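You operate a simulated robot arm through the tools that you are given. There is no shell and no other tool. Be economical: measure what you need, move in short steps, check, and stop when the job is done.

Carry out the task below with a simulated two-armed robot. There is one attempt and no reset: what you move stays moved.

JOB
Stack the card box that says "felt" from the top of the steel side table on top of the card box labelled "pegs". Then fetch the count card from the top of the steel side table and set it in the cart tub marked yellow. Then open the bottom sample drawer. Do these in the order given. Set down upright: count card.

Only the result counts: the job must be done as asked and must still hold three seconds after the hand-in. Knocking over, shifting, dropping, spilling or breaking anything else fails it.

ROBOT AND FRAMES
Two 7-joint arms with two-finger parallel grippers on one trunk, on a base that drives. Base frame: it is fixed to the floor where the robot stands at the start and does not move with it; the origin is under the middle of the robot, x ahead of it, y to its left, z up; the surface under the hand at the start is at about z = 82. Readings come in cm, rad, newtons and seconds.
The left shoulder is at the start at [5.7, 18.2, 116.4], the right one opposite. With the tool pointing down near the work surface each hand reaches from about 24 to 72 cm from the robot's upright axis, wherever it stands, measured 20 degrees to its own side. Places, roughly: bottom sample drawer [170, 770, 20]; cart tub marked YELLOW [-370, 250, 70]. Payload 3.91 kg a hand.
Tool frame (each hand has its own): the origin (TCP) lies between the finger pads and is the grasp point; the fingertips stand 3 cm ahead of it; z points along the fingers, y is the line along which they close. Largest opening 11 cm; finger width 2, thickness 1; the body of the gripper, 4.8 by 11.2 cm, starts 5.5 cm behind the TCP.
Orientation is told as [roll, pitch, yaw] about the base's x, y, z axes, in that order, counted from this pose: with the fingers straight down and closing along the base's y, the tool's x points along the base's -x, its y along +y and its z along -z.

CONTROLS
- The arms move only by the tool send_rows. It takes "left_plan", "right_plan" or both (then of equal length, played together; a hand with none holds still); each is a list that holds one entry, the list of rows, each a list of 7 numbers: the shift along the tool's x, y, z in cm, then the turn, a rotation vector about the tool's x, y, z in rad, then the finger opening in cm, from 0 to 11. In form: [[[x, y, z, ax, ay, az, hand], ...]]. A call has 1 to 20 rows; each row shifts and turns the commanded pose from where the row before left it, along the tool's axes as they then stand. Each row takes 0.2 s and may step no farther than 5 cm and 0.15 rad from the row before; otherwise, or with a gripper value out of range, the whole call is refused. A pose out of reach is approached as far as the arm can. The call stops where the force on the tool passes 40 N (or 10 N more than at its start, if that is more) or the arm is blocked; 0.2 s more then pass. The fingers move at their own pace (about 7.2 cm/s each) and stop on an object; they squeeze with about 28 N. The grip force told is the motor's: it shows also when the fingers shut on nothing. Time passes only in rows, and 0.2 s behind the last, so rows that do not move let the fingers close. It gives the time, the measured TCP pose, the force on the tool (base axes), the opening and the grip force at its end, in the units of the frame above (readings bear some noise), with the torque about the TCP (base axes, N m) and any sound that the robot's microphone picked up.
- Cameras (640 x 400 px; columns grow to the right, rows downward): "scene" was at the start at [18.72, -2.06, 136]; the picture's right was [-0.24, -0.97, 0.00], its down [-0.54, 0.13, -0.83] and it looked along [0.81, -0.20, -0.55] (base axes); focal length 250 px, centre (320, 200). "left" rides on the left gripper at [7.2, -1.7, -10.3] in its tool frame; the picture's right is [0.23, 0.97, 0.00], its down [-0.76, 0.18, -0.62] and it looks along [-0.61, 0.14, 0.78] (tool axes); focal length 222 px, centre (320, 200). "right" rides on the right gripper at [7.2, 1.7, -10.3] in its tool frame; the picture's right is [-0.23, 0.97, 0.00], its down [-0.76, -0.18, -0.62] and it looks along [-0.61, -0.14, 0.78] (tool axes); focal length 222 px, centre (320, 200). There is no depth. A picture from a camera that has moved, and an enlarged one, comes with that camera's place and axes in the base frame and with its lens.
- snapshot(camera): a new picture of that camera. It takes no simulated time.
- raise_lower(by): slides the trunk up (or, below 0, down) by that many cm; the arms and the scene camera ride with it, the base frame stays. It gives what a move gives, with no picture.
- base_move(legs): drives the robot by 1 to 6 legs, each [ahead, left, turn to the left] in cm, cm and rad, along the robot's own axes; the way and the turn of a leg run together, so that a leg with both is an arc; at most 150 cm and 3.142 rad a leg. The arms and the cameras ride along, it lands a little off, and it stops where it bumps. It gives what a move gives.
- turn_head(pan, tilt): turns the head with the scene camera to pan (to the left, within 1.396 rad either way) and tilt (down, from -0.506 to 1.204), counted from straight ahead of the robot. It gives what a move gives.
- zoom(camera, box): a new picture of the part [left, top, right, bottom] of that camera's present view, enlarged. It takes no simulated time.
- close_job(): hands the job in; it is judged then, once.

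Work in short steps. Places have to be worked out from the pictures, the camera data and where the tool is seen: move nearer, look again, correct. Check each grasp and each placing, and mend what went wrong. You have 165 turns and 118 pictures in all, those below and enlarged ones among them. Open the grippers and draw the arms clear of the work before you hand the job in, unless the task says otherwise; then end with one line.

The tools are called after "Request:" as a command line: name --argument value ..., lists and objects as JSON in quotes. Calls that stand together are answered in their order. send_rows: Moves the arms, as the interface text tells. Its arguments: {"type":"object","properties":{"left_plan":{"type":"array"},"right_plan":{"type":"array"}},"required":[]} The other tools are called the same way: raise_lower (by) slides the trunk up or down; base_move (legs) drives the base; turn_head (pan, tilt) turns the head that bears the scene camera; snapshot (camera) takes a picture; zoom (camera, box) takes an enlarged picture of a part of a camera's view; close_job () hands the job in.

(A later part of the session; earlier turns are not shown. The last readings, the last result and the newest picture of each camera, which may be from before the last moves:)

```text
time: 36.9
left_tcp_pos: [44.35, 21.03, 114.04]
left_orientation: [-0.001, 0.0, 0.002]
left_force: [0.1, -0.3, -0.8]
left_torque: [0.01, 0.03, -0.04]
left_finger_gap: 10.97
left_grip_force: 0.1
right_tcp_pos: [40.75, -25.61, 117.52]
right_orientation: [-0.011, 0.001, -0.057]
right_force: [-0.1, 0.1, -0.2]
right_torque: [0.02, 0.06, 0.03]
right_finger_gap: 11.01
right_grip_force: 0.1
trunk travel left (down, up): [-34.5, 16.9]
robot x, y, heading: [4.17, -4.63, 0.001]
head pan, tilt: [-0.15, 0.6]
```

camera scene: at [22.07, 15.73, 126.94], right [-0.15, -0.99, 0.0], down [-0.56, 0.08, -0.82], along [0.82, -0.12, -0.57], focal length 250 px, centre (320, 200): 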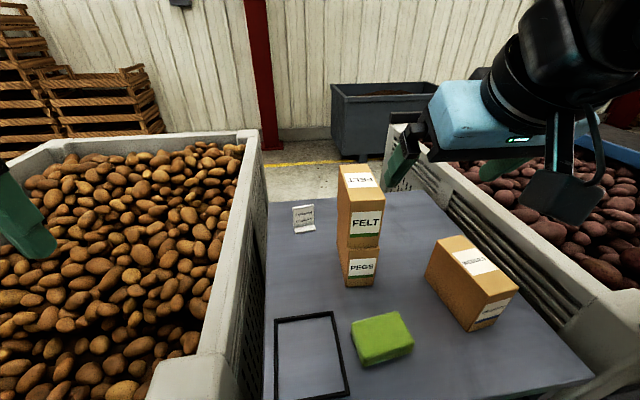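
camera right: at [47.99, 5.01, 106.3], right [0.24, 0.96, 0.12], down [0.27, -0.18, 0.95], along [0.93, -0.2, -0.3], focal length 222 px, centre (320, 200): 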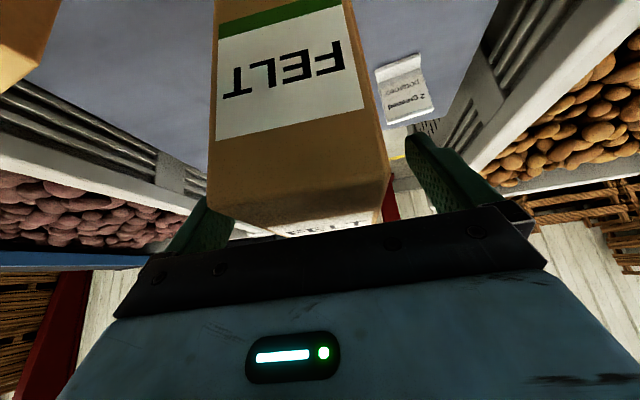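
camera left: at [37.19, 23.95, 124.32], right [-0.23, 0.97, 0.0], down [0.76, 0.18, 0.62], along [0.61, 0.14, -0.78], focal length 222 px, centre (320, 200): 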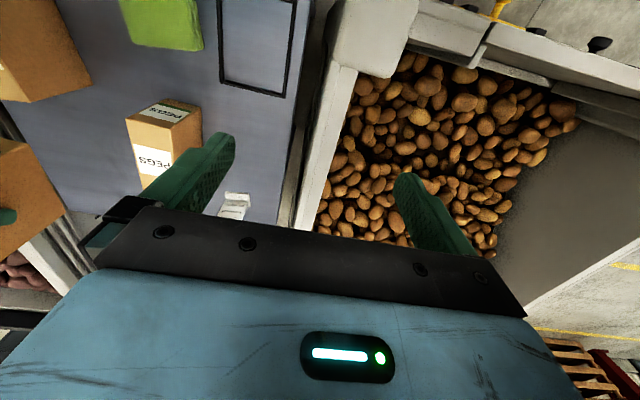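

I bring the left hand forward and down on the left side of the stack, keeping clear of it.

Request:
send_rows --left_plan '[[[-3.53, -0.9, 2.8, 0, 0, 0, 11], [-3.53, -0.9, 2.8, 0, 0, 0, 11], [-3.53, -0.9, 2.8, 0, 0, 0, 11], [-3.53, -0.9, 2.8, 0, 0, 0, 11], [-3.53, -0.9, 2.8, 0, 0, 0, 11], [0, 0, 0, 0, 0, 0, 11]]]'

Request:
snapshot --camera "left"

Request:
snapshot --camera "scene"

```text
time: 38.3
left_tcp_pos: [61.78, 16.73, 99.86]
left_orientation: [0.0, -0.002, 0.001]
left_force: [-0.5, 0.2, -0.7]
left_torque: [0.02, -0.02, 0.01]
left_finger_gap: 10.99
left_grip_force: 0.0
right_tcp_pos: [40.67, -25.64, 117.58]
right_orientation: [-0.013, 0.0, -0.056]
right_force: [-0.3, -0.2, -0.8]
right_torque: [0.04, 0.0, 0.02]
right_finger_gap: 11.0
right_grip_force: 0.1
trunk travel left (down, up): [-34.5, 16.9]
robot x, y, heading: [3.88, -4.55, -0.001]
head pan, tilt: [-0.15, 0.6]
```

```text
86 pictures are left
camera left: at [54.69, 15.16, 110.24], right [-0.23, 0.97, 0.0], down [0.76, 0.18, 0.62], along [0.61, 0.14, -0.78], focal length 222 px, centre (320, 200)
```

left: 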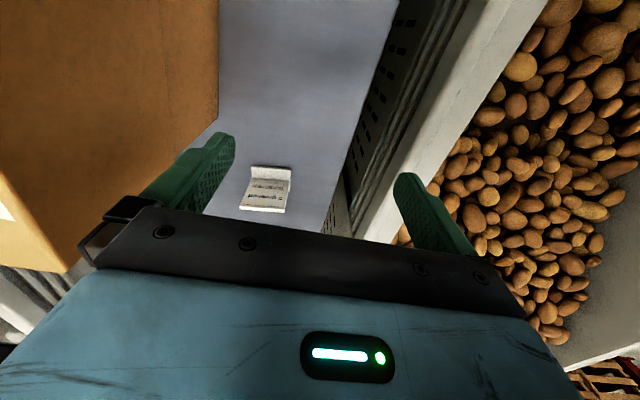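

```text
85 pictures are left
camera scene: at [25.86, -5.71, 126.97], right [-0.15, -0.99, 0.0], down [-0.56, 0.08, -0.83], along [0.82, -0.12, -0.56], focal length 250 px, centre (320, 200)
```

scene: 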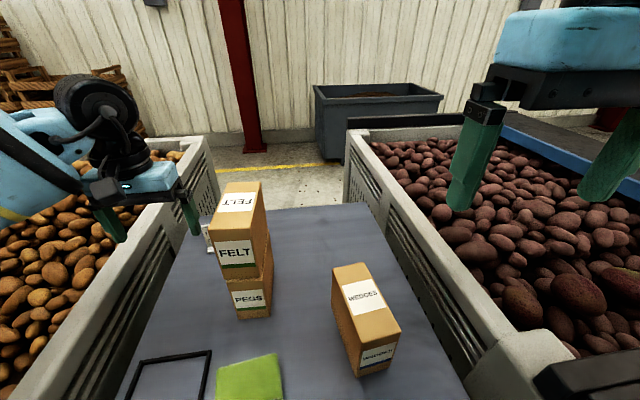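

Card panel centre is near (74.8,12.1), yaw ~0.165, height ~6.5 cm. I yaw the left hand and advance over and left of it.

Request:
send_rows --left_plan '[[[0, 0, 0, 0, 0, -0.0825, 11], [0, 0, 0, 0, 0, -0.0825, 11], [-3.15, -0.83, 0.98, 0, 0, 0, 11], [-3.15, -0.83, 0.98, 0, 0, 0, 11], [-3.15, -0.83, 0.98, 0, 0, 0, 11], [-3.15, -0.83, 0.98, 0, 0, 0, 11], [0, 0, 0, 0, 0, 0, 11]]]'

Request:
snapshot --camera "left"

```text
time: 39.9
left_tcp_pos: [74.52, 15.41, 96.23]
left_orientation: [-0.003, 0.0, 0.166]
left_force: [-0.3, -0.2, -0.2]
left_torque: [0.0, -0.01, 0.0]
left_finger_gap: 11.02
left_grip_force: 0.1
right_tcp_pos: [40.7, -25.48, 117.53]
right_orientation: [-0.01, -0.001, -0.055]
right_force: [0.0, 0.6, 0.6]
right_torque: [-0.02, 0.02, -0.03]
right_finger_gap: 10.98
right_grip_force: 0.0
trunk travel left (down, up): [-34.5, 16.9]
robot x, y, heading: [3.82, -4.85, 0.001]
head pan, tilt: [-0.15, 0.6]
```

```text
84 pictures are left
camera left: at [67.77, 12.67, 106.47], right [-0.39, 0.92, 0.0], down [0.72, 0.3, 0.62], along [0.58, 0.24, -0.78], focal length 222 px, centre (320, 200)
```

left: 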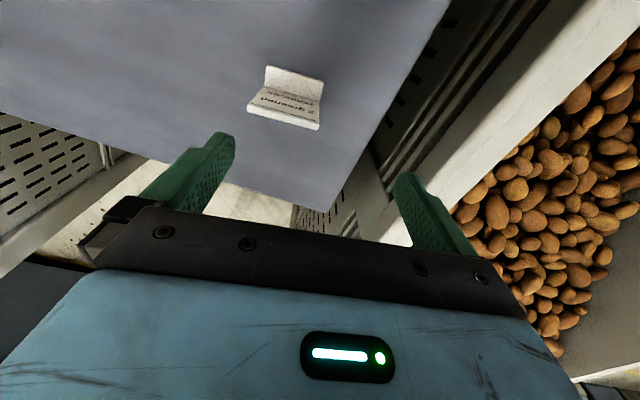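

Vertical reach is fine here. Panel centre refined to (74.3,12.25). I centre over it and go partway down.

Request:
send_rows --left_plan '[[[0.7, -3.08, 0, 0, 0, 0, 11], [0, 0, 2.3, 0, 0, 0, 11], [0, 0, 2.3, 0, 0, 0, 11], [0, 0, 0, 0, 0, 0, 11]]]'

Request:
snapshot --camera "left"

Request:
zoom --camera "scene" --box '[120, 140, 300, 340]'

```text
time: 40.9
left_tcp_pos: [74.58, 12.3, 91.41]
left_orientation: [0.0, -0.001, 0.168]
left_force: [0.0, -0.1, -1.0]
left_torque: [0.0, -0.01, 0.03]
left_finger_gap: 11.02
left_grip_force: 0.1
right_tcp_pos: [40.72, -25.52, 117.5]
right_orientation: [-0.011, -0.001, -0.055]
right_force: [-0.2, 0.3, -0.2]
right_torque: [-0.03, 0.01, 0.03]
right_finger_gap: 11.02
right_grip_force: 0.1
trunk travel left (down, up): [-34.5, 16.9]
robot x, y, heading: [3.79, -4.49, 0.0]
head pan, tilt: [-0.15, 0.6]
```

```text
83 pictures are left
camera left: at [67.79, 9.52, 101.73], right [-0.39, 0.92, 0.0], down [0.72, 0.3, 0.62], along [0.58, 0.24, -0.78], focal length 222 px, centre (320, 200)
```

left: 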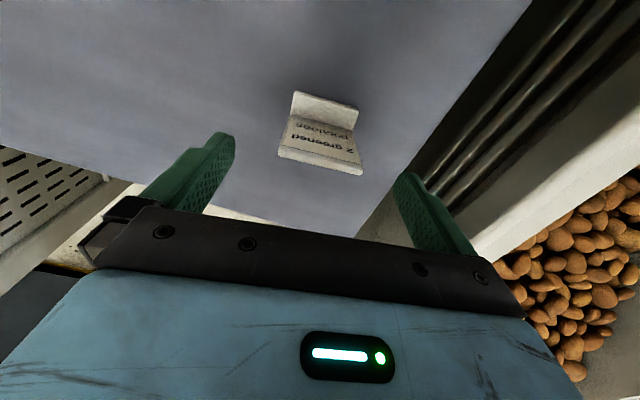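

```text
2.00 times, centred on (210, 240) of scene
camera zoom: at [25.9, -5.72, 126.96], right [-0.15, -0.99, 0.0], down [-0.56, 0.08, -0.83], along [0.82, -0.12, -0.56], focal length 500 px, centre (540, 120)
```

zoom: 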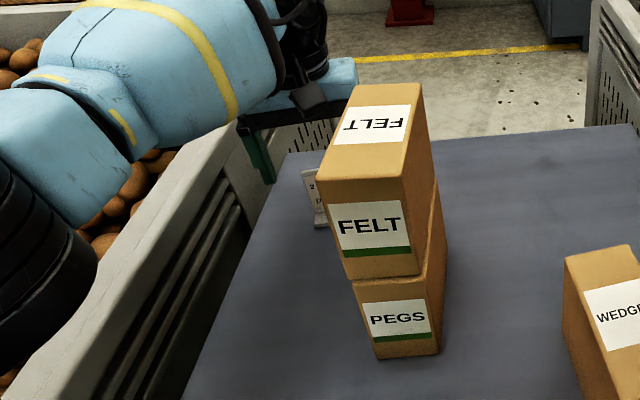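

Well centred (panel at 74.7,12.4). I descend to z≈86.2 in small steps.

Request:
send_rows --left_plan '[[[0, 0, 1.3, 0, 0, 0, 11], [0, 0, 1.3, 0, 0, 0, 11], [0, 0, 1.3, 0, 0, 0, 11], [0, 0, 1.3, 0, 0, 0, 11], [0, 0, 0, 0, 0, 0, 11]]]'

Request:
snapshot --camera "left"

```text
time: 42.1
left_tcp_pos: [74.69, 12.42, 86.26]
left_orientation: [0.0, -0.002, 0.168]
left_force: [0.5, -0.5, 0.1]
left_torque: [-0.02, 0.03, 0.0]
left_finger_gap: 10.99
left_grip_force: 0.0
right_tcp_pos: [40.74, -25.63, 117.6]
right_orientation: [-0.011, -0.001, -0.057]
right_force: [-0.4, 0.6, 0.3]
right_torque: [0.01, 0.05, -0.01]
right_finger_gap: 11.01
right_grip_force: 0.0
trunk travel left (down, up): [-34.5, 16.9]
robot x, y, heading: [3.87, -4.68, 0.001]
head pan, tilt: [-0.15, 0.6]
```

```text
81 pictures are left
camera left: at [67.97, 9.65, 96.57], right [-0.39, 0.92, 0.0], down [0.72, 0.3, 0.62], along [0.58, 0.24, -0.78], focal length 222 px, centre (320, 200)
```

left: 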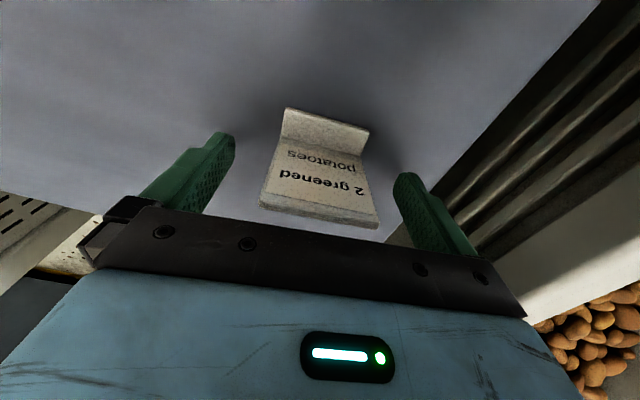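

The panel is between the fingers. I close.

Request:
send_rows --left_plan '[[[0, 0, 0, 0, 0, 0, 8], [0, 0, 0, 0, 0, 0, 7], [0, 0, 0, 0, 0, 0, 6], [0, 0, 0, 0, 0, 0, 5], [0, 0, 0, 0, 0, 0, 4.5], [0, 0, 0, 0, 0, 0, 4.5], [0, 0, 0, 0, 0, 0, 4.5]]]'

Request:
snapshot --camera "left"

```text
time: 43.7
left_tcp_pos: [74.67, 12.32, 86.23]
left_orientation: [0.0, 0.001, 0.169]
left_force: [0.4, 0.6, -0.2]
left_torque: [-0.01, -0.06, -0.01]
left_finger_gap: 5.52
left_grip_force: 28.0
right_tcp_pos: [40.83, -25.67, 117.56]
right_orientation: [-0.013, 0.0, -0.056]
right_force: [-0.1, -0.2, 0.6]
right_torque: [-0.01, 0.0, 0.0]
right_finger_gap: 10.98
right_grip_force: 0.0
trunk travel left (down, up): [-34.5, 16.9]
robot x, y, heading: [4.04, -4.6, 0.002]
head pan, tilt: [-0.15, 0.6]
```

```text
80 pictures are left
camera left: at [67.98, 9.64, 96.58], right [-0.39, 0.92, 0.0], down [0.72, 0.3, 0.62], along [0.58, 0.24, -0.78], focal length 222 px, centre (320, 200)
```

left: 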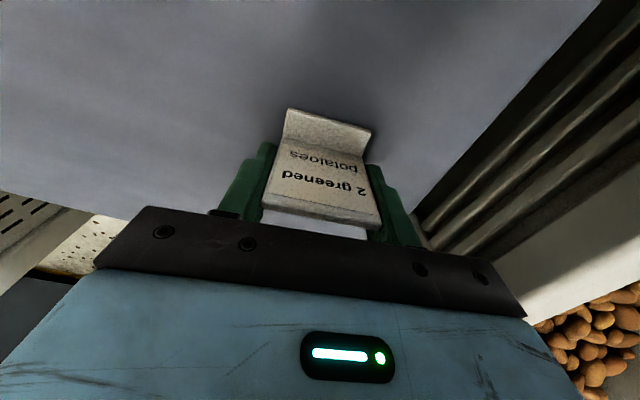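

Gripped (5.5 cm, 28 N). I lift straight up, then move left and back, clear of the stack.

Request:
send_rows --left_plan '[[[0, 0, -1, 0, 0, 0, 4.5], [0, 0, -3, 0, 0, 0, 4.5], [0, 0, -3, 0, 0, 0, 4.5], [0, 0, -3, 0, 0, 0, 4.5], [0, 0, 0, 0, 0, 0, 4.5]]]'

Request:
snapshot --camera "left"

```text
time: 44.9
left_tcp_pos: [74.6, 12.42, 96.36]
left_orientation: [0.002, 0.0, 0.166]
left_force: [0.4, -0.2, -0.7]
left_torque: [-0.02, 0.03, 0.01]
left_finger_gap: 5.54
left_grip_force: 27.8
right_tcp_pos: [40.83, -25.56, 117.46]
right_orientation: [-0.013, 0.0, -0.056]
right_force: [0.2, 0.9, 0.2]
right_torque: [-0.01, 0.02, 0.02]
right_finger_gap: 10.98
right_grip_force: 0.2
trunk travel left (down, up): [-34.5, 16.9]
robot x, y, heading: [3.98, -4.71, 0.003]
head pan, tilt: [-0.15, 0.6]
```

```text
79 pictures are left
camera left: at [67.81, 9.66, 106.58], right [-0.39, 0.92, 0.0], down [0.72, 0.3, 0.62], along [0.58, 0.24, -0.78], focal length 222 px, centre (320, 200)
```

left: 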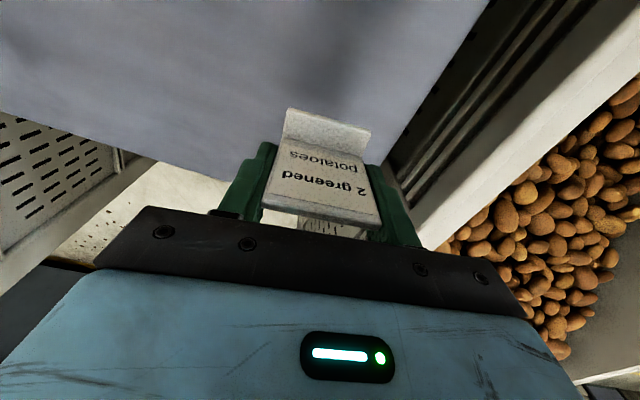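

Held well. I carry it left and back toward the robot.

Request:
send_rows --left_plan '[[[-0.4, 2.46, -3, 0, 0, 0, 4.5], [-0.4, 2.46, -3, 0, 0, 0, 4.5], [4.13, 1.27, -2, 0, 0, 0, 4.5], [4.13, 1.27, -2, 0, 0, 0, 4.5], [4.13, 1.27, -2, 0, 0, 0, 4.5], [4.13, 1.27, -2, 0, 0, 0, 4.5], [4.13, 1.27, -2, 0, 0, 0, 4.5], [4.13, 1.27, -2, 0, 0, 0, 4.5], [4.13, 1.27, -2, 0, 0, 0, 4.5], [0, 0, 0, 0, 0, 0, 4.5]]]'

Request:
snapshot --camera "scene"

Request:
snapshot --camera "left"

```text
time: 47.1
left_tcp_pos: [50.83, 22.84, 117.4]
left_orientation: [0.001, 0.002, 0.17]
left_force: [0.4, -0.8, 0.1]
left_torque: [-0.01, 0.03, 0.01]
left_finger_gap: 5.5
left_grip_force: 27.8
left hand out of reach, approached as far as the arm can: row 2, 3, 4, 5
right_tcp_pos: [40.88, -25.56, 117.43]
right_orientation: [-0.011, 0.001, -0.056]
right_force: [-0.2, 0.7, 0.0]
right_torque: [-0.03, 0.02, -0.04]
right_finger_gap: 11.0
right_grip_force: 0.0
trunk travel left (down, up): [-34.5, 16.9]
robot x, y, heading: [3.92, -4.28, 0.007]
head pan, tilt: [-0.15, 0.6]
```

```text
78 pictures are left
camera scene: at [26.02, -5.74, 126.93], right [-0.15, -0.99, 0.0], down [-0.56, 0.08, -0.82], along [0.82, -0.12, -0.57], focal length 250 px, centre (320, 200)
```

scene: 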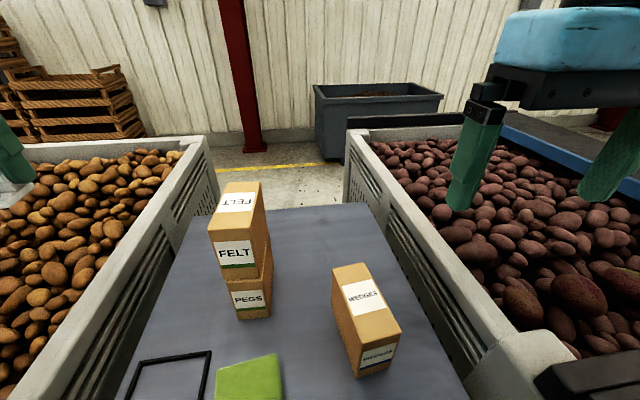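

```text
77 pictures are left
camera left: at [44.13, 20.05, 127.68], right [-0.39, 0.92, 0.0], down [0.72, 0.3, 0.62], along [0.57, 0.24, -0.78], focal length 222 px, centre (320, 200)
```

left: 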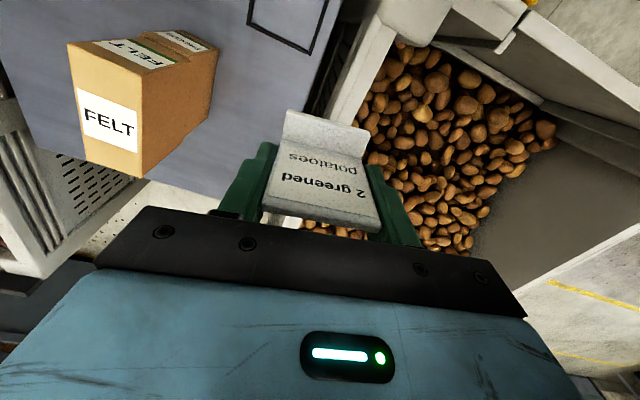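

Card held; the stack is undisturbed. I pull the left hand in and look left with the head before driving.

Request:
send_rows --left_plan '[[[4, 0.8, 0, 0, 0, 0, 4.5], [4, 0.8, 0, 0, 0, 0, 4.5], [3, 0.5, 0, 0, 0, 0, 4.5]]]'

Request:
turn_head --pan 1.39 --tilt 0.35

Request:
snapshot --camera "scene"

```text
time: 47.9
left_tcp_pos: [39.81, 22.93, 117.41]
left_orientation: [0.002, -0.003, 0.166]
left_force: [-0.8, 0.4, -0.4]
left_torque: [-0.01, -0.01, 0.01]
left_finger_gap: 5.53
left_grip_force: 27.7
right_tcp_pos: [40.72, -25.53, 117.6]
right_orientation: [-0.01, 0.0, -0.056]
right_force: [-0.6, -0.2, -0.4]
right_torque: [0.03, -0.02, 0.0]
right_finger_gap: 10.98
right_grip_force: 0.0
trunk travel left (down, up): [-34.5, 16.9]
robot x, y, heading: [3.95, -4.64, 0.004]
head pan, tilt: [-0.15, 0.6]
```

```text
time: 49.5
left_tcp_pos: [39.98, 22.79, 117.44]
left_orientation: [-0.001, 0.0, 0.168]
left_force: [-0.6, 0.3, -1.0]
left_torque: [0.0, -0.03, 0.01]
left_finger_gap: 5.52
left_grip_force: 28.1
right_tcp_pos: [40.66, -25.57, 117.52]
right_orientation: [-0.012, 0.0, -0.055]
right_force: [-0.3, 0.2, -0.3]
right_torque: [-0.02, 0.0, 0.0]
right_finger_gap: 10.96
right_grip_force: 0.0
trunk travel left (down, up): [-34.5, 16.9]
robot x, y, heading: [4.21, -4.63, 0.008]
head pan, tilt: [1.389, 0.351]
```

```text
76 pictures are left
camera scene: at [18.85, 4.74, 129.23], right [0.98, -0.18, 0.0], down [-0.06, -0.34, -0.94], along [0.17, 0.92, -0.34], focal length 250 px, centre (320, 200)
```

scene: 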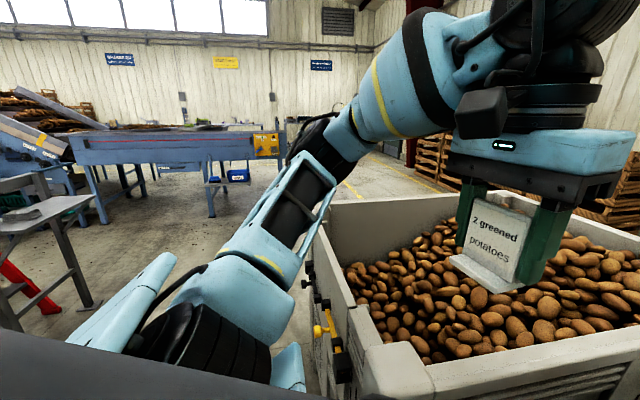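

I back off 25 cm and turn left, then look around.

Request:
base_move --legs '[[-25, 0, 0], [0, 0, 1.0]]'

Request:
turn_head --pan 1.39 --tilt 0.35

Request:
snapshot --camera "scene"

```text
time: 53.9
left_tcp_pos: [-25.38, 40.62, 117.45]
left_orientation: [0.0, 0.0, 1.172]
left_force: [-0.2, 0.6, -0.1]
left_torque: [0.0, 0.0, 0.04]
left_finger_gap: 5.52
left_grip_force: 28.1
right_tcp_pos: [16.08, 15.39, 117.45]
right_orientation: [-0.012, -0.001, 0.951]
right_force: [0.5, 0.6, 0.2]
right_torque: [0.01, 0.03, 0.02]
right_finger_gap: 10.99
right_grip_force: 0.1
trunk travel left (down, up): [-34.5, 16.9]
robot x, y, heading: [-21.33, -4.56, 1.008]
head pan, tilt: [1.389, 0.351]
```

```text
time: 54.5
left_tcp_pos: [-25.37, 40.65, 117.48]
left_orientation: [-0.001, 0.0, 1.174]
left_force: [0.4, 0.1, -0.2]
left_torque: [-0.01, 0.01, 0.01]
left_finger_gap: 5.55
left_grip_force: 28.0
right_tcp_pos: [15.89, 15.25, 117.62]
right_orientation: [-0.012, 0.0, 0.951]
right_force: [0.1, -0.2, 0.3]
right_torque: [-0.01, 0.03, -0.02]
right_finger_gap: 11.0
right_grip_force: 0.0
trunk travel left (down, up): [-34.5, 16.9]
robot x, y, heading: [-21.49, -5.01, 1.009]
head pan, tilt: [1.389, 0.351]
```

```text
75 pictures are left
camera scene: at [-21.22, 13.12, 129.23], right [0.68, 0.73, 0.0], down [0.25, -0.23, -0.94], along [-0.69, 0.64, -0.34], focal length 250 px, centre (320, 200)
```

scene: 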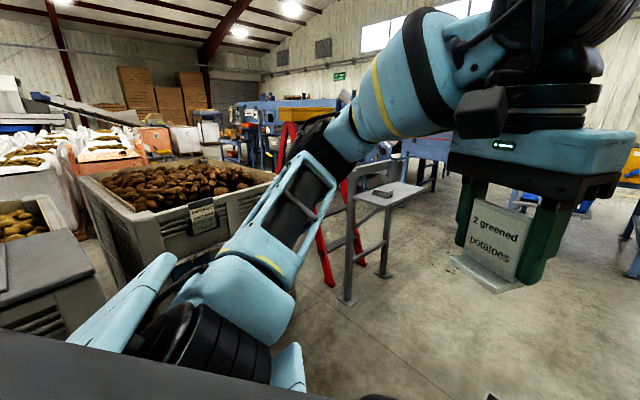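

I turn further left to see the way toward the tub without the arm in view.

Request:
base_move --legs '[[0, 0, 1.4]]'

Request:
turn_head --pan 0.1 --tilt 0.3

Request:
snapshot --camera "scene"

```text
time: 58.3
left_tcp_pos: [-66.37, 1.35, 117.39]
left_orientation: [0.0, 0.001, 2.528]
left_force: [0.6, 0.5, -0.9]
left_torque: [0.02, -0.02, 0.0]
left_finger_gap: 5.54
left_grip_force: 27.8
right_tcp_pos: [-32.85, 36.42, 117.55]
right_orientation: [-0.011, 0.001, 2.307]
right_force: [0.1, 0.4, -0.8]
right_torque: [0.02, 0.01, 0.0]
right_finger_gap: 10.98
right_grip_force: 0.0
trunk travel left (down, up): [-34.5, 16.9]
robot x, y, heading: [-21.38, -4.09, 2.363]
head pan, tilt: [1.389, 0.351]
```

```text
time: 59.7
left_tcp_pos: [-66.43, 1.31, 117.44]
left_orientation: [0.0, 0.001, 2.528]
left_force: [0.1, -0.2, -0.3]
left_torque: [0.02, -0.02, 0.01]
left_finger_gap: 5.54
left_grip_force: 27.9
right_tcp_pos: [-32.75, 36.31, 117.44]
right_orientation: [-0.012, 0.0, 2.306]
right_force: [-0.3, -1.2, -0.9]
right_torque: [0.05, 0.02, 0.01]
right_finger_gap: 11.02
right_grip_force: 0.1
trunk travel left (down, up): [-34.5, 16.9]
robot x, y, heading: [-21.57, -4.71, 2.363]
head pan, tilt: [0.099, 0.3]
```

```text
74 pictures are left
camera scene: at [-38.26, 10.76, 129.7], right [0.63, 0.78, 0.0], down [0.23, -0.19, -0.96], along [-0.74, 0.6, -0.3], focal length 250 px, centre (320, 200)
```

scene: 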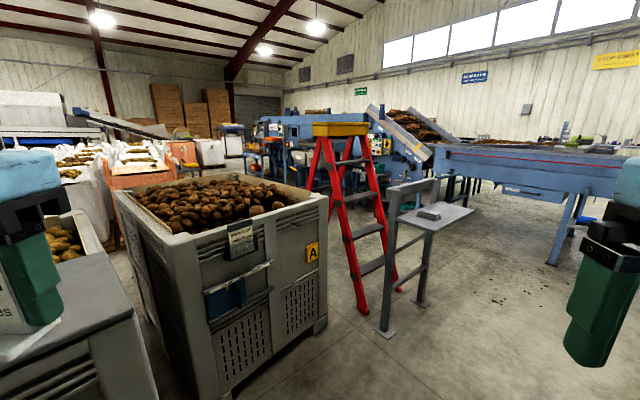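

The tub should be near pixel (306,161), behind the potato crate. I zoom there.

Request:
zoom --camera "scene" --box '[200, 90, 360, 200]'

```text
3.64 times, centred on (280, 145) of scene
camera zoom: at [-38.26, 10.76, 129.7], right [0.63, 0.78, 0.0], down [0.23, -0.19, -0.96], along [-0.74, 0.6, -0.3], focal length 910 px, centre (466, 400)
```

zoom: 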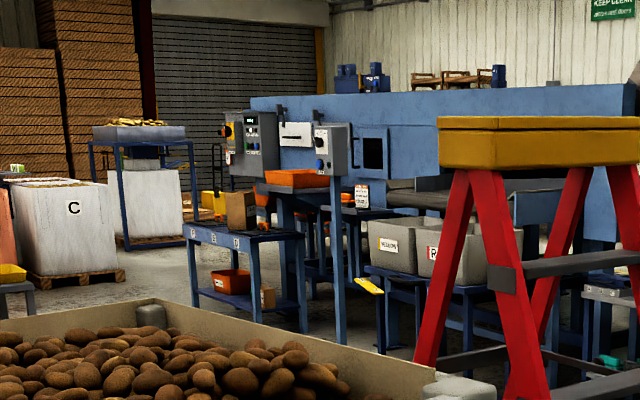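

The grey cart tubs are visible beyond the ladder. The way is around the stand's right side, so I head +y at x≈−25 first.

Request:
base_move --legs '[[0, 0, -0.79], [110, 3, 0]]'

Request:
turn_head --pan 0.75 --tilt 0.3

Request:
snapshot --camera "scene"

```text
time: 64.0
left_tcp_pos: [-49.7, 52.87, 117.23]
left_orientation: [0.0, 0.001, 1.74]
left_force: [-0.5, 1.0, -0.4]
left_torque: [-0.02, 0.04, 0.02]
left_finger_gap: 5.51
left_grip_force: 27.8
right_tcp_pos: [-1.23, 53.71, 117.54]
right_orientation: [-0.011, 0.003, 1.516]
right_force: [-0.6, 0.0, 0.9]
right_torque: [-0.03, 0.0, -0.01]
right_finger_gap: 10.98
right_grip_force: 0.0
trunk travel left (down, up): [-34.5, 16.9]
robot x, y, heading: [-22.24, 16.71, 1.574]
head pan, tilt: [0.099, 0.3]
stopped in leg 2: the robot was blocked; the commanded pose is now the measured one
```

```text
time: 65.0
left_tcp_pos: [-49.77, 52.62, 117.49]
left_orientation: [0.001, 0.0, 1.742]
left_force: [-0.1, -0.4, -0.1]
left_torque: [0.03, -0.03, 0.02]
left_finger_gap: 5.52
left_grip_force: 28.0
right_tcp_pos: [-1.17, 53.56, 117.49]
right_orientation: [-0.012, -0.001, 1.518]
right_force: [0.3, -0.9, -0.2]
right_torque: [-0.03, -0.01, -0.04]
right_finger_gap: 11.01
right_grip_force: 0.0
trunk travel left (down, up): [-34.5, 16.9]
robot x, y, heading: [-22.07, 16.93, 1.573]
head pan, tilt: [0.75, 0.3]
```

```text
72 pictures are left
camera scene: at [-28.63, 36.84, 129.7], right [0.73, 0.68, 0.0], down [0.2, -0.22, -0.96], along [-0.65, 0.7, -0.3], focal length 250 px, centre (320, 200)
```

scene: 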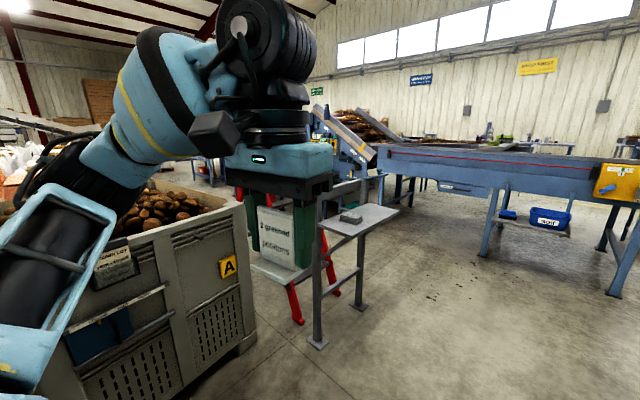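

Blocked after 20 cm. I look to the right side to see what I touched.

Request:
turn_head --pan -1.3 --tilt 0.7

Request:
snapshot --camera "scene"

Request:
turn_head --pan 1.3 --tilt 0.7

Request:
snapshot --camera "scene"

```text
time: 67.0
left_tcp_pos: [-49.67, 52.57, 117.4]
left_orientation: [-0.001, 0.001, 1.743]
left_force: [0.1, -1.2, 0.3]
left_torque: [-0.03, 0.02, -0.02]
left_finger_gap: 5.57
left_grip_force: 28.1
right_tcp_pos: [-1.09, 53.56, 117.57]
right_orientation: [-0.013, 0.0, 1.516]
right_force: [-0.2, -0.4, -0.3]
right_torque: [0.01, -0.01, -0.02]
right_finger_gap: 10.99
right_grip_force: 0.1
trunk travel left (down, up): [-34.5, 16.9]
robot x, y, heading: [-21.91, 16.44, 1.577]
head pan, tilt: [-1.3, 0.7]
```

```text
71 pictures are left
camera scene: at [-14.07, 32.35, 126.09], right [0.27, -0.96, 0.0], down [-0.62, -0.17, -0.77], along [0.74, 0.21, -0.64], focal length 250 px, centre (320, 200)
```

scene: 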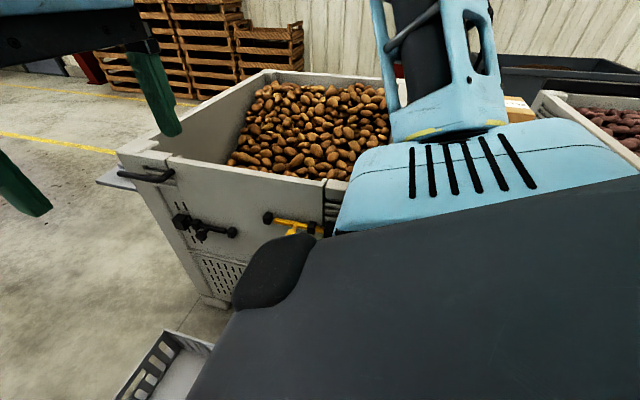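

```text
time: 69.3
left_tcp_pos: [-49.57, 52.59, 117.35]
left_orientation: [0.0, 0.001, 1.743]
left_force: [0.1, -0.4, -1.0]
left_torque: [-0.01, -0.01, 0.0]
left_finger_gap: 5.55
left_grip_force: 28.5
right_tcp_pos: [-1.11, 53.47, 117.46]
right_orientation: [-0.012, 0.002, 1.516]
right_force: [-0.5, -0.4, 0.1]
right_torque: [0.02, -0.03, -0.03]
right_finger_gap: 10.99
right_grip_force: 0.0
trunk travel left (down, up): [-34.5, 16.9]
robot x, y, heading: [-21.94, 16.41, 1.571]
head pan, tilt: [1.3, 0.7]
```

```text
70 pictures are left
camera scene: at [-30.43, 32.29, 126.09], right [0.26, 0.96, 0.0], down [0.62, -0.17, -0.76], along [-0.74, 0.2, -0.64], focal length 250 px, centre (320, 200)
```

scene: 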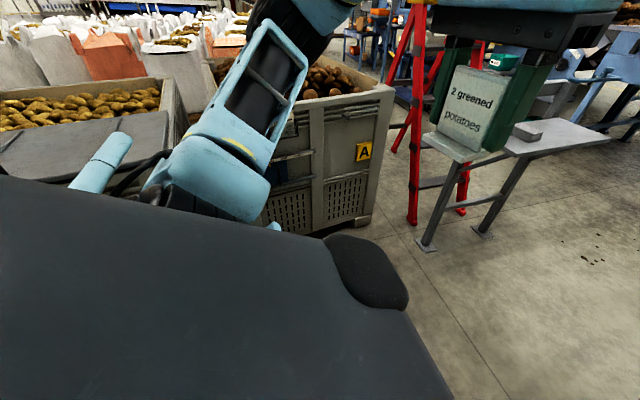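

A low tray on the floor ahead-right seems to be what I touched. I check with the right hand's camera.

Request:
snapshot --camera "right"

```text
69 pictures are left
camera right: at [-3.42, 46.5, 127.86], right [-0.96, 0.28, -0.01], down [0.21, 0.75, 0.62], along [0.18, 0.6, -0.78], focal length 222 px, centre (320, 200)
```

right: 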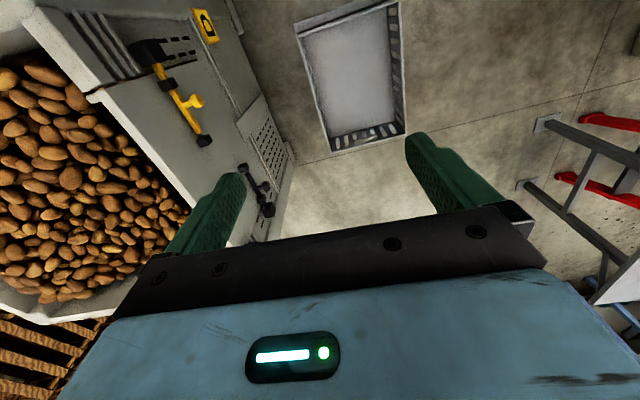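

Triangulating puts the bin at x −24…4, y 47…84, rim z≈51. I back off, raise the trunk so the arms clear things, and look ahead to confirm the geometry.

Request:
base_move --legs '[[-14, 0, 0]]'

Request:
raise_lower --by 15

Request:
turn_head --pan 0.3 --tilt 0.6

Request:
snapshot --camera "scene"

```text
time: 70.6
left_tcp_pos: [-49.59, 38.5, 117.51]
left_orientation: [0.0, 0.001, 1.741]
left_force: [-1.4, -0.2, 0.2]
left_torque: [0.02, 0.0, 0.02]
left_finger_gap: 5.55
left_grip_force: 27.8
right_tcp_pos: [-1.01, 39.62, 117.54]
right_orientation: [-0.013, 0.0, 1.516]
right_force: [-0.3, 1.3, 0.2]
right_torque: [0.03, 0.03, 0.05]
right_finger_gap: 11.02
right_grip_force: 0.1
trunk travel left (down, up): [-34.5, 16.9]
robot x, y, heading: [-22.38, 2.89, 1.576]
head pan, tilt: [1.3, 0.7]
```

```text
time: 72.4
left_tcp_pos: [-49.68, 38.76, 132.3]
left_orientation: [0.002, 0.001, 1.741]
left_force: [0.5, 0.3, 0.0]
left_torque: [0.02, 0.03, -0.03]
left_finger_gap: 5.51
left_grip_force: 28.2
right_tcp_pos: [-1.15, 39.68, 132.45]
right_orientation: [-0.011, 0.003, 1.516]
right_force: [-1.0, 0.2, -0.5]
right_torque: [-0.05, 0.01, -0.01]
right_finger_gap: 10.98
right_grip_force: 0.0
trunk travel left (down, up): [-49.5, 1.9]
robot x, y, heading: [-22.15, 2.52, 1.576]
head pan, tilt: [1.3, 0.7]
```

```text
time: 73.6
left_tcp_pos: [-49.73, 38.67, 132.58]
left_orientation: [0.0, 0.0, 1.743]
left_force: [-0.4, -0.5, -0.6]
left_torque: [0.0, 0.03, 0.0]
left_finger_gap: 5.53
left_grip_force: 28.0
right_tcp_pos: [-1.11, 39.42, 132.53]
right_orientation: [-0.013, -0.002, 1.519]
right_force: [0.0, 0.3, 0.1]
right_torque: [0.02, 0.02, 0.01]
right_finger_gap: 10.98
right_grip_force: 0.0
trunk travel left (down, up): [-49.5, 1.9]
robot x, y, heading: [-22.27, 2.52, 1.575]
head pan, tilt: [0.3, 0.6]
```

```text
68 pictures are left
camera scene: at [-24.81, 14.85, 144.37], right [0.95, 0.3, 0.0], down [0.17, -0.54, -0.83], along [-0.25, 0.79, -0.56], focal length 250 px, centre (320, 200)
```

scene: 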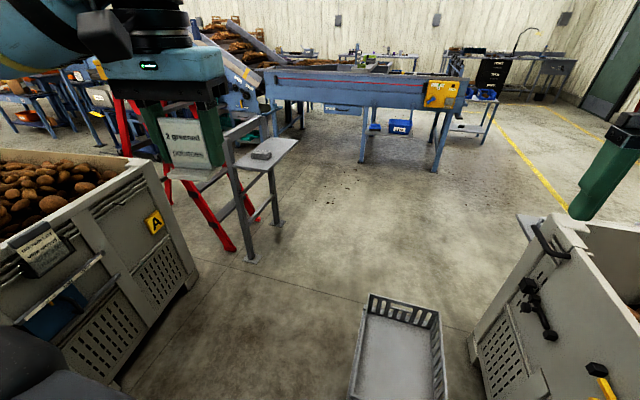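

The geometry is confirmed: the bin's left edge is x≈−24 and the stand's right edge x≈−96. I go around the bin's left side and pass the gap diagonally.

Request:
base_move --legs '[[0, 42, 0], [46, 0, 0], [0, 22, 0], [0, 0, -0.5]]'

```text
time: 83.7
left_tcp_pos: [-92.78, 92.87, 132.49]
left_orientation: [0.001, 0.001, 1.245]
left_force: [-0.4, 0.5, -0.4]
left_torque: [-0.02, 0.01, 0.02]
left_finger_gap: 5.52
left_grip_force: 27.6
right_tcp_pos: [-49.47, 70.65, 132.51]
right_orientation: [-0.012, 0.0, 1.021]
right_force: [-0.1, 0.4, -0.1]
right_torque: [-0.01, -0.01, -0.03]
right_finger_gap: 11.0
right_grip_force: 0.1
trunk travel left (down, up): [-49.5, 1.9]
robot x, y, heading: [-85.78, 47.97, 1.077]
head pan, tilt: [0.3, 0.6]
```

Ready for the gap. I drive forward through it.

Request:
base_move --legs '[[62, 3.5, 0], [55, 0, 0]]'

Request:
turn_head --pan 1.2 --tilt 0.4

Request:
snapshot --camera "scene"

```text
time: 90.1
left_tcp_pos: [-40.71, 200.38, 132.48]
left_orientation: [0.0, 0.0, 1.261]
left_force: [-0.8, 0.6, -0.6]
left_torque: [0.02, 0.05, 0.02]
left_finger_gap: 5.53
left_grip_force: 28.0
right_tcp_pos: [2.77, 178.6, 132.45]
right_orientation: [-0.011, 0.0, 1.035]
right_force: [-0.2, 0.1, 0.2]
right_torque: [0.01, 0.02, 0.03]
right_finger_gap: 10.98
right_grip_force: 0.0
trunk travel left (down, up): [-49.5, 1.9]
robot x, y, heading: [-33.11, 155.88, 1.09]
head pan, tilt: [0.3, 0.6]
```

```text
time: 91.3
left_tcp_pos: [-40.61, 200.21, 132.47]
left_orientation: [0.0, -0.001, 1.261]
left_force: [0.4, -0.4, -0.6]
left_torque: [-0.02, 0.0, 0.02]
left_finger_gap: 5.55
left_grip_force: 28.3
right_tcp_pos: [2.7, 178.7, 132.56]
right_orientation: [-0.012, -0.001, 1.037]
right_force: [0.5, -0.5, 1.2]
right_torque: [0.0, -0.02, -0.01]
right_finger_gap: 10.99
right_grip_force: 0.0
trunk travel left (down, up): [-49.5, 1.9]
robot x, y, heading: [-32.73, 155.51, 1.091]
head pan, tilt: [1.201, 0.4]
```

```text
67 pictures are left
camera scene: at [-37.31, 165.9, 146.19], right [0.75, 0.66, 0.0], down [0.26, -0.29, -0.92], along [-0.61, 0.69, -0.39], focal length 250 px, centre (320, 200)
```

scene: 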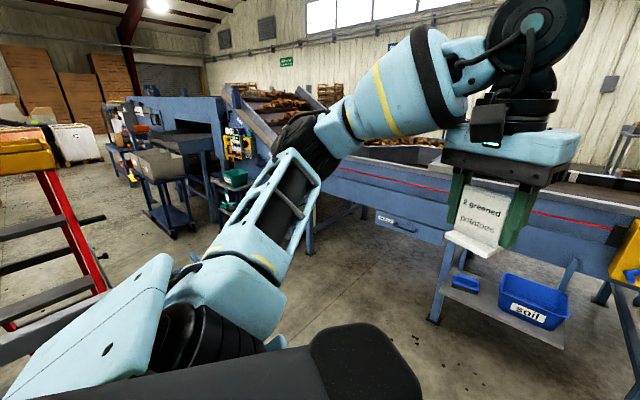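

Through the gap. Next I go to the corridor centre (y≈238) and turn to face −x toward the cart.

Request:
base_move --legs '[[71, 37, 0], [0, 0, 2.05]]'

Request:
turn_head --pan 0 --tilt 0.4

Request:
snapshot --camera "scene"

```text
time: 100.5
left_tcp_pos: [-69.1, 208.4, 132.4]
left_orientation: [0.0, -0.001, -2.979]
left_force: [0.6, 0.2, 0.3]
left_torque: [0.0, -0.03, 0.03]
left_finger_gap: 5.48
left_grip_force: 27.9
right_tcp_pos: [-69.48, 256.87, 132.57]
right_orientation: [-0.011, -0.002, 3.078]
right_force: [0.6, 0.8, -0.3]
right_torque: [0.01, -0.01, 0.01]
right_finger_gap: 11.02
right_grip_force: 0.1
trunk travel left (down, up): [-49.5, 1.9]
robot x, y, heading: [-32.86, 235.63, 3.135]
head pan, tilt: [1.201, 0.4]
```

```text
time: 101.9
left_tcp_pos: [-69.14, 208.47, 132.54]
left_orientation: [0.001, 0.0, -2.983]
left_force: [-0.3, -1.0, -0.5]
left_torque: [-0.01, -0.03, -0.02]
left_finger_gap: 5.53
left_grip_force: 28.4
right_tcp_pos: [-69.38, 257.06, 132.49]
right_orientation: [-0.012, 0.0, 3.076]
right_force: [-0.1, 0.6, 0.4]
right_torque: [0.02, 0.03, -0.02]
right_finger_gap: 11.0
right_grip_force: 0.1
trunk travel left (down, up): [-49.5, 1.9]
robot x, y, heading: [-32.92, 235.65, 3.135]
head pan, tilt: [0.0, 0.4]
```

```text
66 pictures are left
camera scene: at [-45.8, 235.79, 146.19], right [0.01, 1.0, 0.0], down [0.39, 0.0, -0.92], along [-0.92, 0.01, -0.39], focal length 250 px, centre (320, 200)
```

scene: 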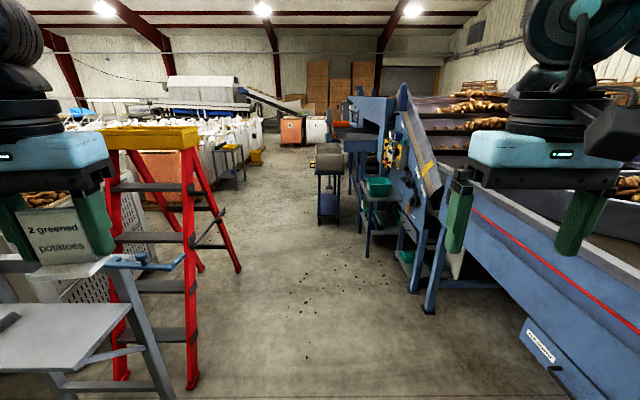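

The cart is dead ahead and the corridor is clear. I drive 150 cm forward and look.

Request:
base_move --legs '[[150, 0, 0]]'

Request:
turn_head --pan -0.1 --tilt 0.5

Request:
snapshot --camera "scene"

```text
time: 109.3
left_tcp_pos: [-219.85, 209.97, 132.43]
left_orientation: [-0.002, -0.001, -2.987]
left_force: [0.5, -0.3, -0.9]
left_torque: [0.04, 0.01, -0.01]
left_finger_gap: 5.56
left_grip_force: 27.7
right_tcp_pos: [-220.02, 258.49, 132.46]
right_orientation: [-0.014, 0.0, 3.07]
right_force: [0.1, -0.3, -0.5]
right_torque: [-0.01, -0.01, -0.02]
right_finger_gap: 10.98
right_grip_force: 0.2
trunk travel left (down, up): [-49.5, 1.9]
robot x, y, heading: [-183.72, 237.21, 3.132]
head pan, tilt: [0.0, 0.4]
```

```text
time: 110.0
left_tcp_pos: [-219.95, 210.03, 132.46]
left_orientation: [0.002, 0.002, -2.985]
left_force: [-0.6, -0.3, 0.0]
left_torque: [-0.04, 0.0, 0.02]
left_finger_gap: 5.54
left_grip_force: 27.9
right_tcp_pos: [-220.06, 258.47, 132.6]
right_orientation: [-0.013, 0.0, 3.07]
right_force: [-0.6, 0.3, 0.3]
right_torque: [-0.03, 0.03, 0.0]
right_finger_gap: 10.98
right_grip_force: 0.0
trunk travel left (down, up): [-49.5, 1.9]
robot x, y, heading: [-183.71, 236.81, 3.131]
head pan, tilt: [-0.099, 0.499]
```

```text
65 pictures are left
camera scene: at [-196.28, 238.12, 145.28], right [0.11, 0.99, 0.0], down [0.48, -0.05, -0.88], along [-0.87, 0.1, -0.48], focal length 250 px, centre (320, 200)
```

scene: 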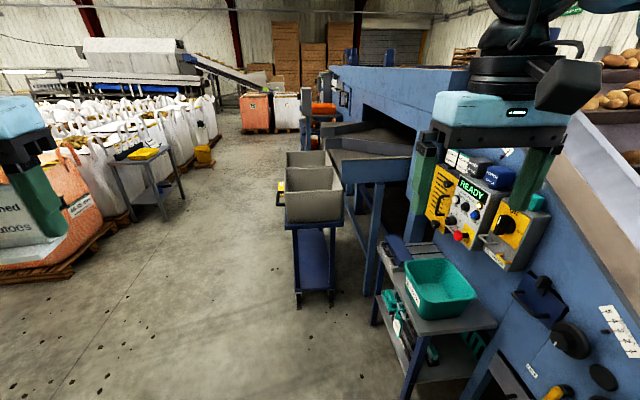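

Two grey tubs stand in a row on the cart. I zoom in to read labels and measure.

Request:
zoom --camera "scene" --box '[260, 130, 400, 310]'

```text
2.22 times, centred on (330, 220) of scene
camera zoom: at [-196.28, 238.12, 145.28], right [0.11, 0.99, 0.0], down [0.48, -0.05, -0.88], along [-0.87, 0.1, -0.48], focal length 556 px, centre (298, 156)
```

zoom: 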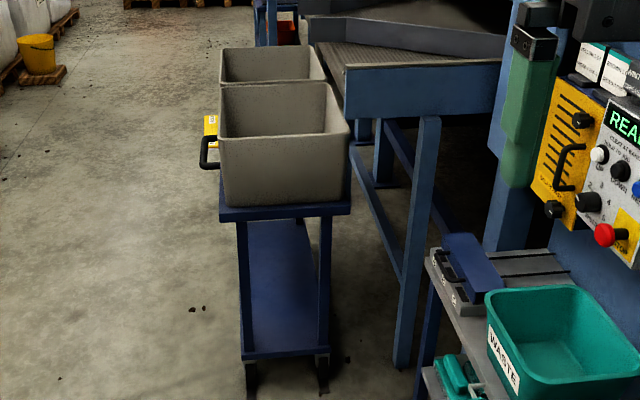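

Yellow is likely the far tub (x −372…−341, y 233…262, rim z≈89), the labels being on the −y side. I drive to the cart's −y side and turn to face it.

Request:
base_move --legs '[[100, 49, 0], [54, 0, 0], [0, 0, -1.56]]'

Request:
turn_head --pan 0.15 --tilt 0.75

Request:
snapshot --camera "scene"

```text
time: 122.2
left_tcp_pos: [-366.31, 222.81, 132.4]
left_orientation: [0.0, 0.001, 1.765]
left_force: [-0.7, 0.0, -0.3]
left_torque: [-0.01, -0.02, 0.0]
left_finger_gap: 5.54
left_grip_force: 27.8
right_tcp_pos: [-317.92, 224.98, 132.54]
right_orientation: [-0.012, 0.0, 1.541]
right_force: [-0.2, -0.1, -0.3]
right_torque: [-0.02, -0.01, 0.0]
right_finger_gap: 11.01
right_grip_force: 0.1
trunk travel left (down, up): [-49.5, 1.9]
robot x, y, heading: [-337.91, 187.73, 1.598]
head pan, tilt: [-0.099, 0.499]
```

```text
time: 123.0
left_tcp_pos: [-366.31, 222.82, 132.56]
left_orientation: [-0.001, 0.0, 1.767]
left_force: [0.0, 0.1, 0.4]
left_torque: [0.04, 0.02, 0.0]
left_finger_gap: 5.53
left_grip_force: 28.3
right_tcp_pos: [-317.93, 224.84, 132.5]
right_orientation: [-0.011, 0.0, 1.542]
right_force: [0.2, 0.4, 0.5]
right_torque: [0.02, 0.0, -0.01]
right_finger_gap: 11.01
right_grip_force: 0.1
trunk travel left (down, up): [-49.5, 1.9]
robot x, y, heading: [-338.19, 187.29, 1.595]
head pan, tilt: [0.15, 0.75]
```

```text
63 pictures are left
camera scene: at [-339.54, 199.44, 143.09], right [0.98, 0.18, 0.0], down [0.12, -0.67, -0.73], along [-0.13, 0.72, -0.68], focal length 250 px, centre (320, 200)
```

scene: 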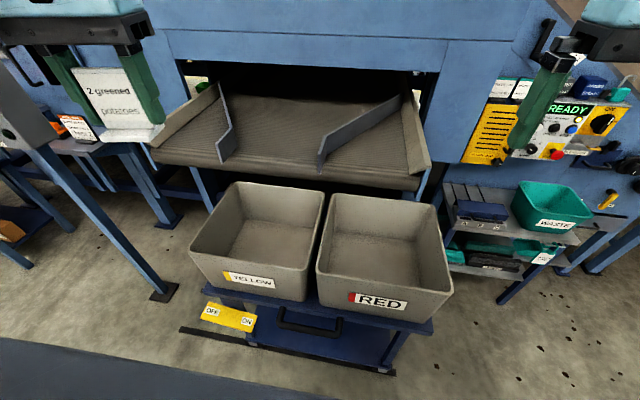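

YELLOW is the left tub, rim x −380…−348.5, y 231.5…260. I align the hand's yaw to the tub and move above its centre.

Request:
send_rows --left_plan '[[[0, 0, 0, 0, 0, 0.098, 4.5], [0, 0, 0, 0, 0, 0.098, 4.5], [-3.87, -0.33, 2, 0, 0, 0, 4.5], [-3.87, -0.33, 2, 0, 0, 0, 4.5], [-3.87, -0.33, 2, 0, 0, 0, 4.5], [-3.87, -0.33, 2, 0, 0, 0, 4.5], [-3.87, -0.33, 2, 0, 0, 0, 4.5], [-3.87, -0.33, 2, 0, 0, 0, 4.5], [0, 0, 0, 0, 0, 0, 4.5]]]'

Request:
snapshot --camera "scene"

Request:
snapshot --camera "left"

```text
time: 125.0
left_tcp_pos: [-364.33, 245.82, 120.48]
left_orientation: [0.0, -0.002, 1.57]
left_force: [0.9, 0.3, -0.3]
left_torque: [0.01, -0.01, 0.02]
left_finger_gap: 5.53
left_grip_force: 28.6
right_tcp_pos: [-317.86, 224.95, 132.52]
right_orientation: [-0.013, 0.0, 1.541]
right_force: [-0.3, -0.5, 0.0]
right_torque: [0.04, 0.03, -0.04]
right_finger_gap: 11.0
right_grip_force: 0.0
trunk travel left (down, up): [-49.5, 1.9]
robot x, y, heading: [-337.93, 187.48, 1.602]
head pan, tilt: [0.15, 0.75]
```

```text
62 pictures are left
camera scene: at [-339.59, 199.36, 143.1], right [0.98, 0.18, 0.0], down [0.12, -0.67, -0.73], along [-0.13, 0.72, -0.68], focal length 250 px, centre (320, 200)
```

scene: 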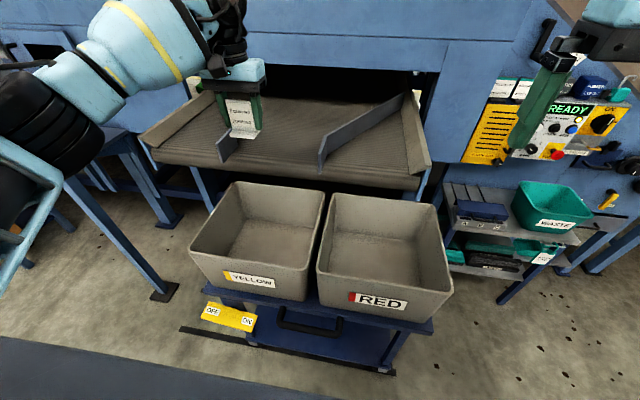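

```text
61 pictures are left
camera left: at [-362.67, 238.73, 130.73], right [-0.97, -0.23, 0.0], down [-0.18, 0.76, 0.62], along [-0.14, 0.61, -0.78], focal length 222 px, centre (320, 200)
```

left: 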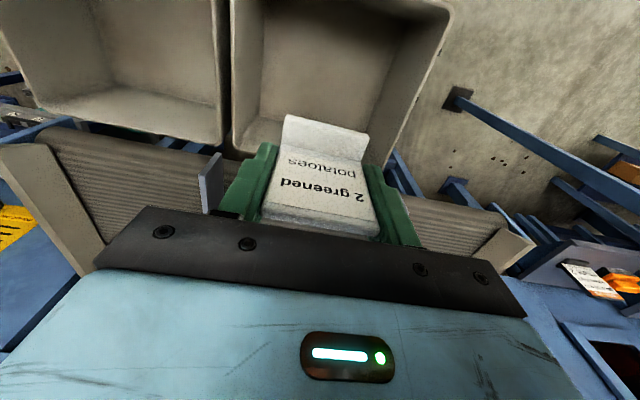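

Centred (tub centre ≈ (−365,247)). I descend partway into the tub.

Request:
send_rows --left_plan '[[[0, 0, 4, 0, 0, 0, 4.5], [0, 0, 4, 0, 0, 0, 4.5], [0, 0, 4, 0, 0, 0, 4.5], [0, 0, 4, 0, 0, 0, 4.5], [0, 0, 4, 0, 0, 0, 4.5], [0, 0, 4, 0, 0, 0, 4.5], [0, 0, 0, 0, 0, 0, 4.5]]]'

Request:
snapshot --camera "scene"

Request:
snapshot --camera "left"

```text
time: 126.6
left_tcp_pos: [-364.22, 246.01, 96.37]
left_orientation: [0.0, -0.003, 1.571]
left_force: [0.1, -0.4, -0.6]
left_torque: [0.02, 0.02, 0.0]
left_finger_gap: 5.53
left_grip_force: 27.8
right_tcp_pos: [-317.89, 224.91, 132.54]
right_orientation: [-0.012, 0.0, 1.541]
right_force: [0.2, -0.3, 0.5]
right_torque: [0.02, -0.01, 0.02]
right_finger_gap: 10.99
right_grip_force: 0.1
trunk travel left (down, up): [-49.5, 1.9]
robot x, y, heading: [-338.13, 187.22, 1.6]
head pan, tilt: [0.15, 0.75]
```

```text
60 pictures are left
camera scene: at [-339.54, 199.4, 143.09], right [0.98, 0.18, 0.0], down [0.12, -0.67, -0.73], along [-0.13, 0.72, -0.68], focal length 250 px, centre (320, 200)
```

scene: 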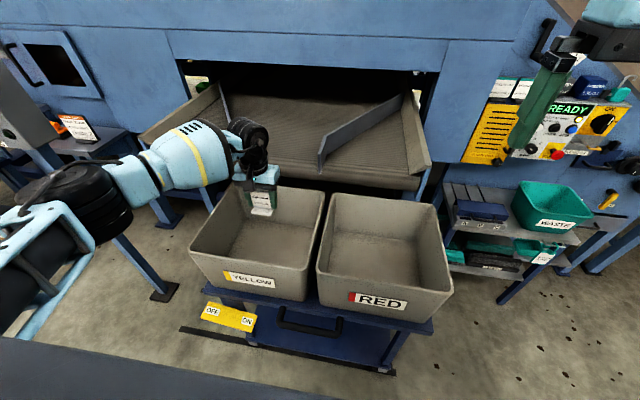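

```text
59 pictures are left
camera left: at [-362.43, 238.92, 106.8], right [-0.97, -0.23, 0.0], down [-0.18, 0.76, 0.62], along [-0.14, 0.61, -0.78], focal length 222 px, centre (320, 200)
```

left: 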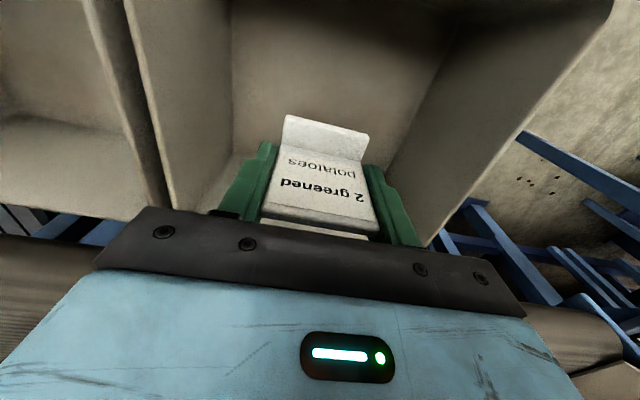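

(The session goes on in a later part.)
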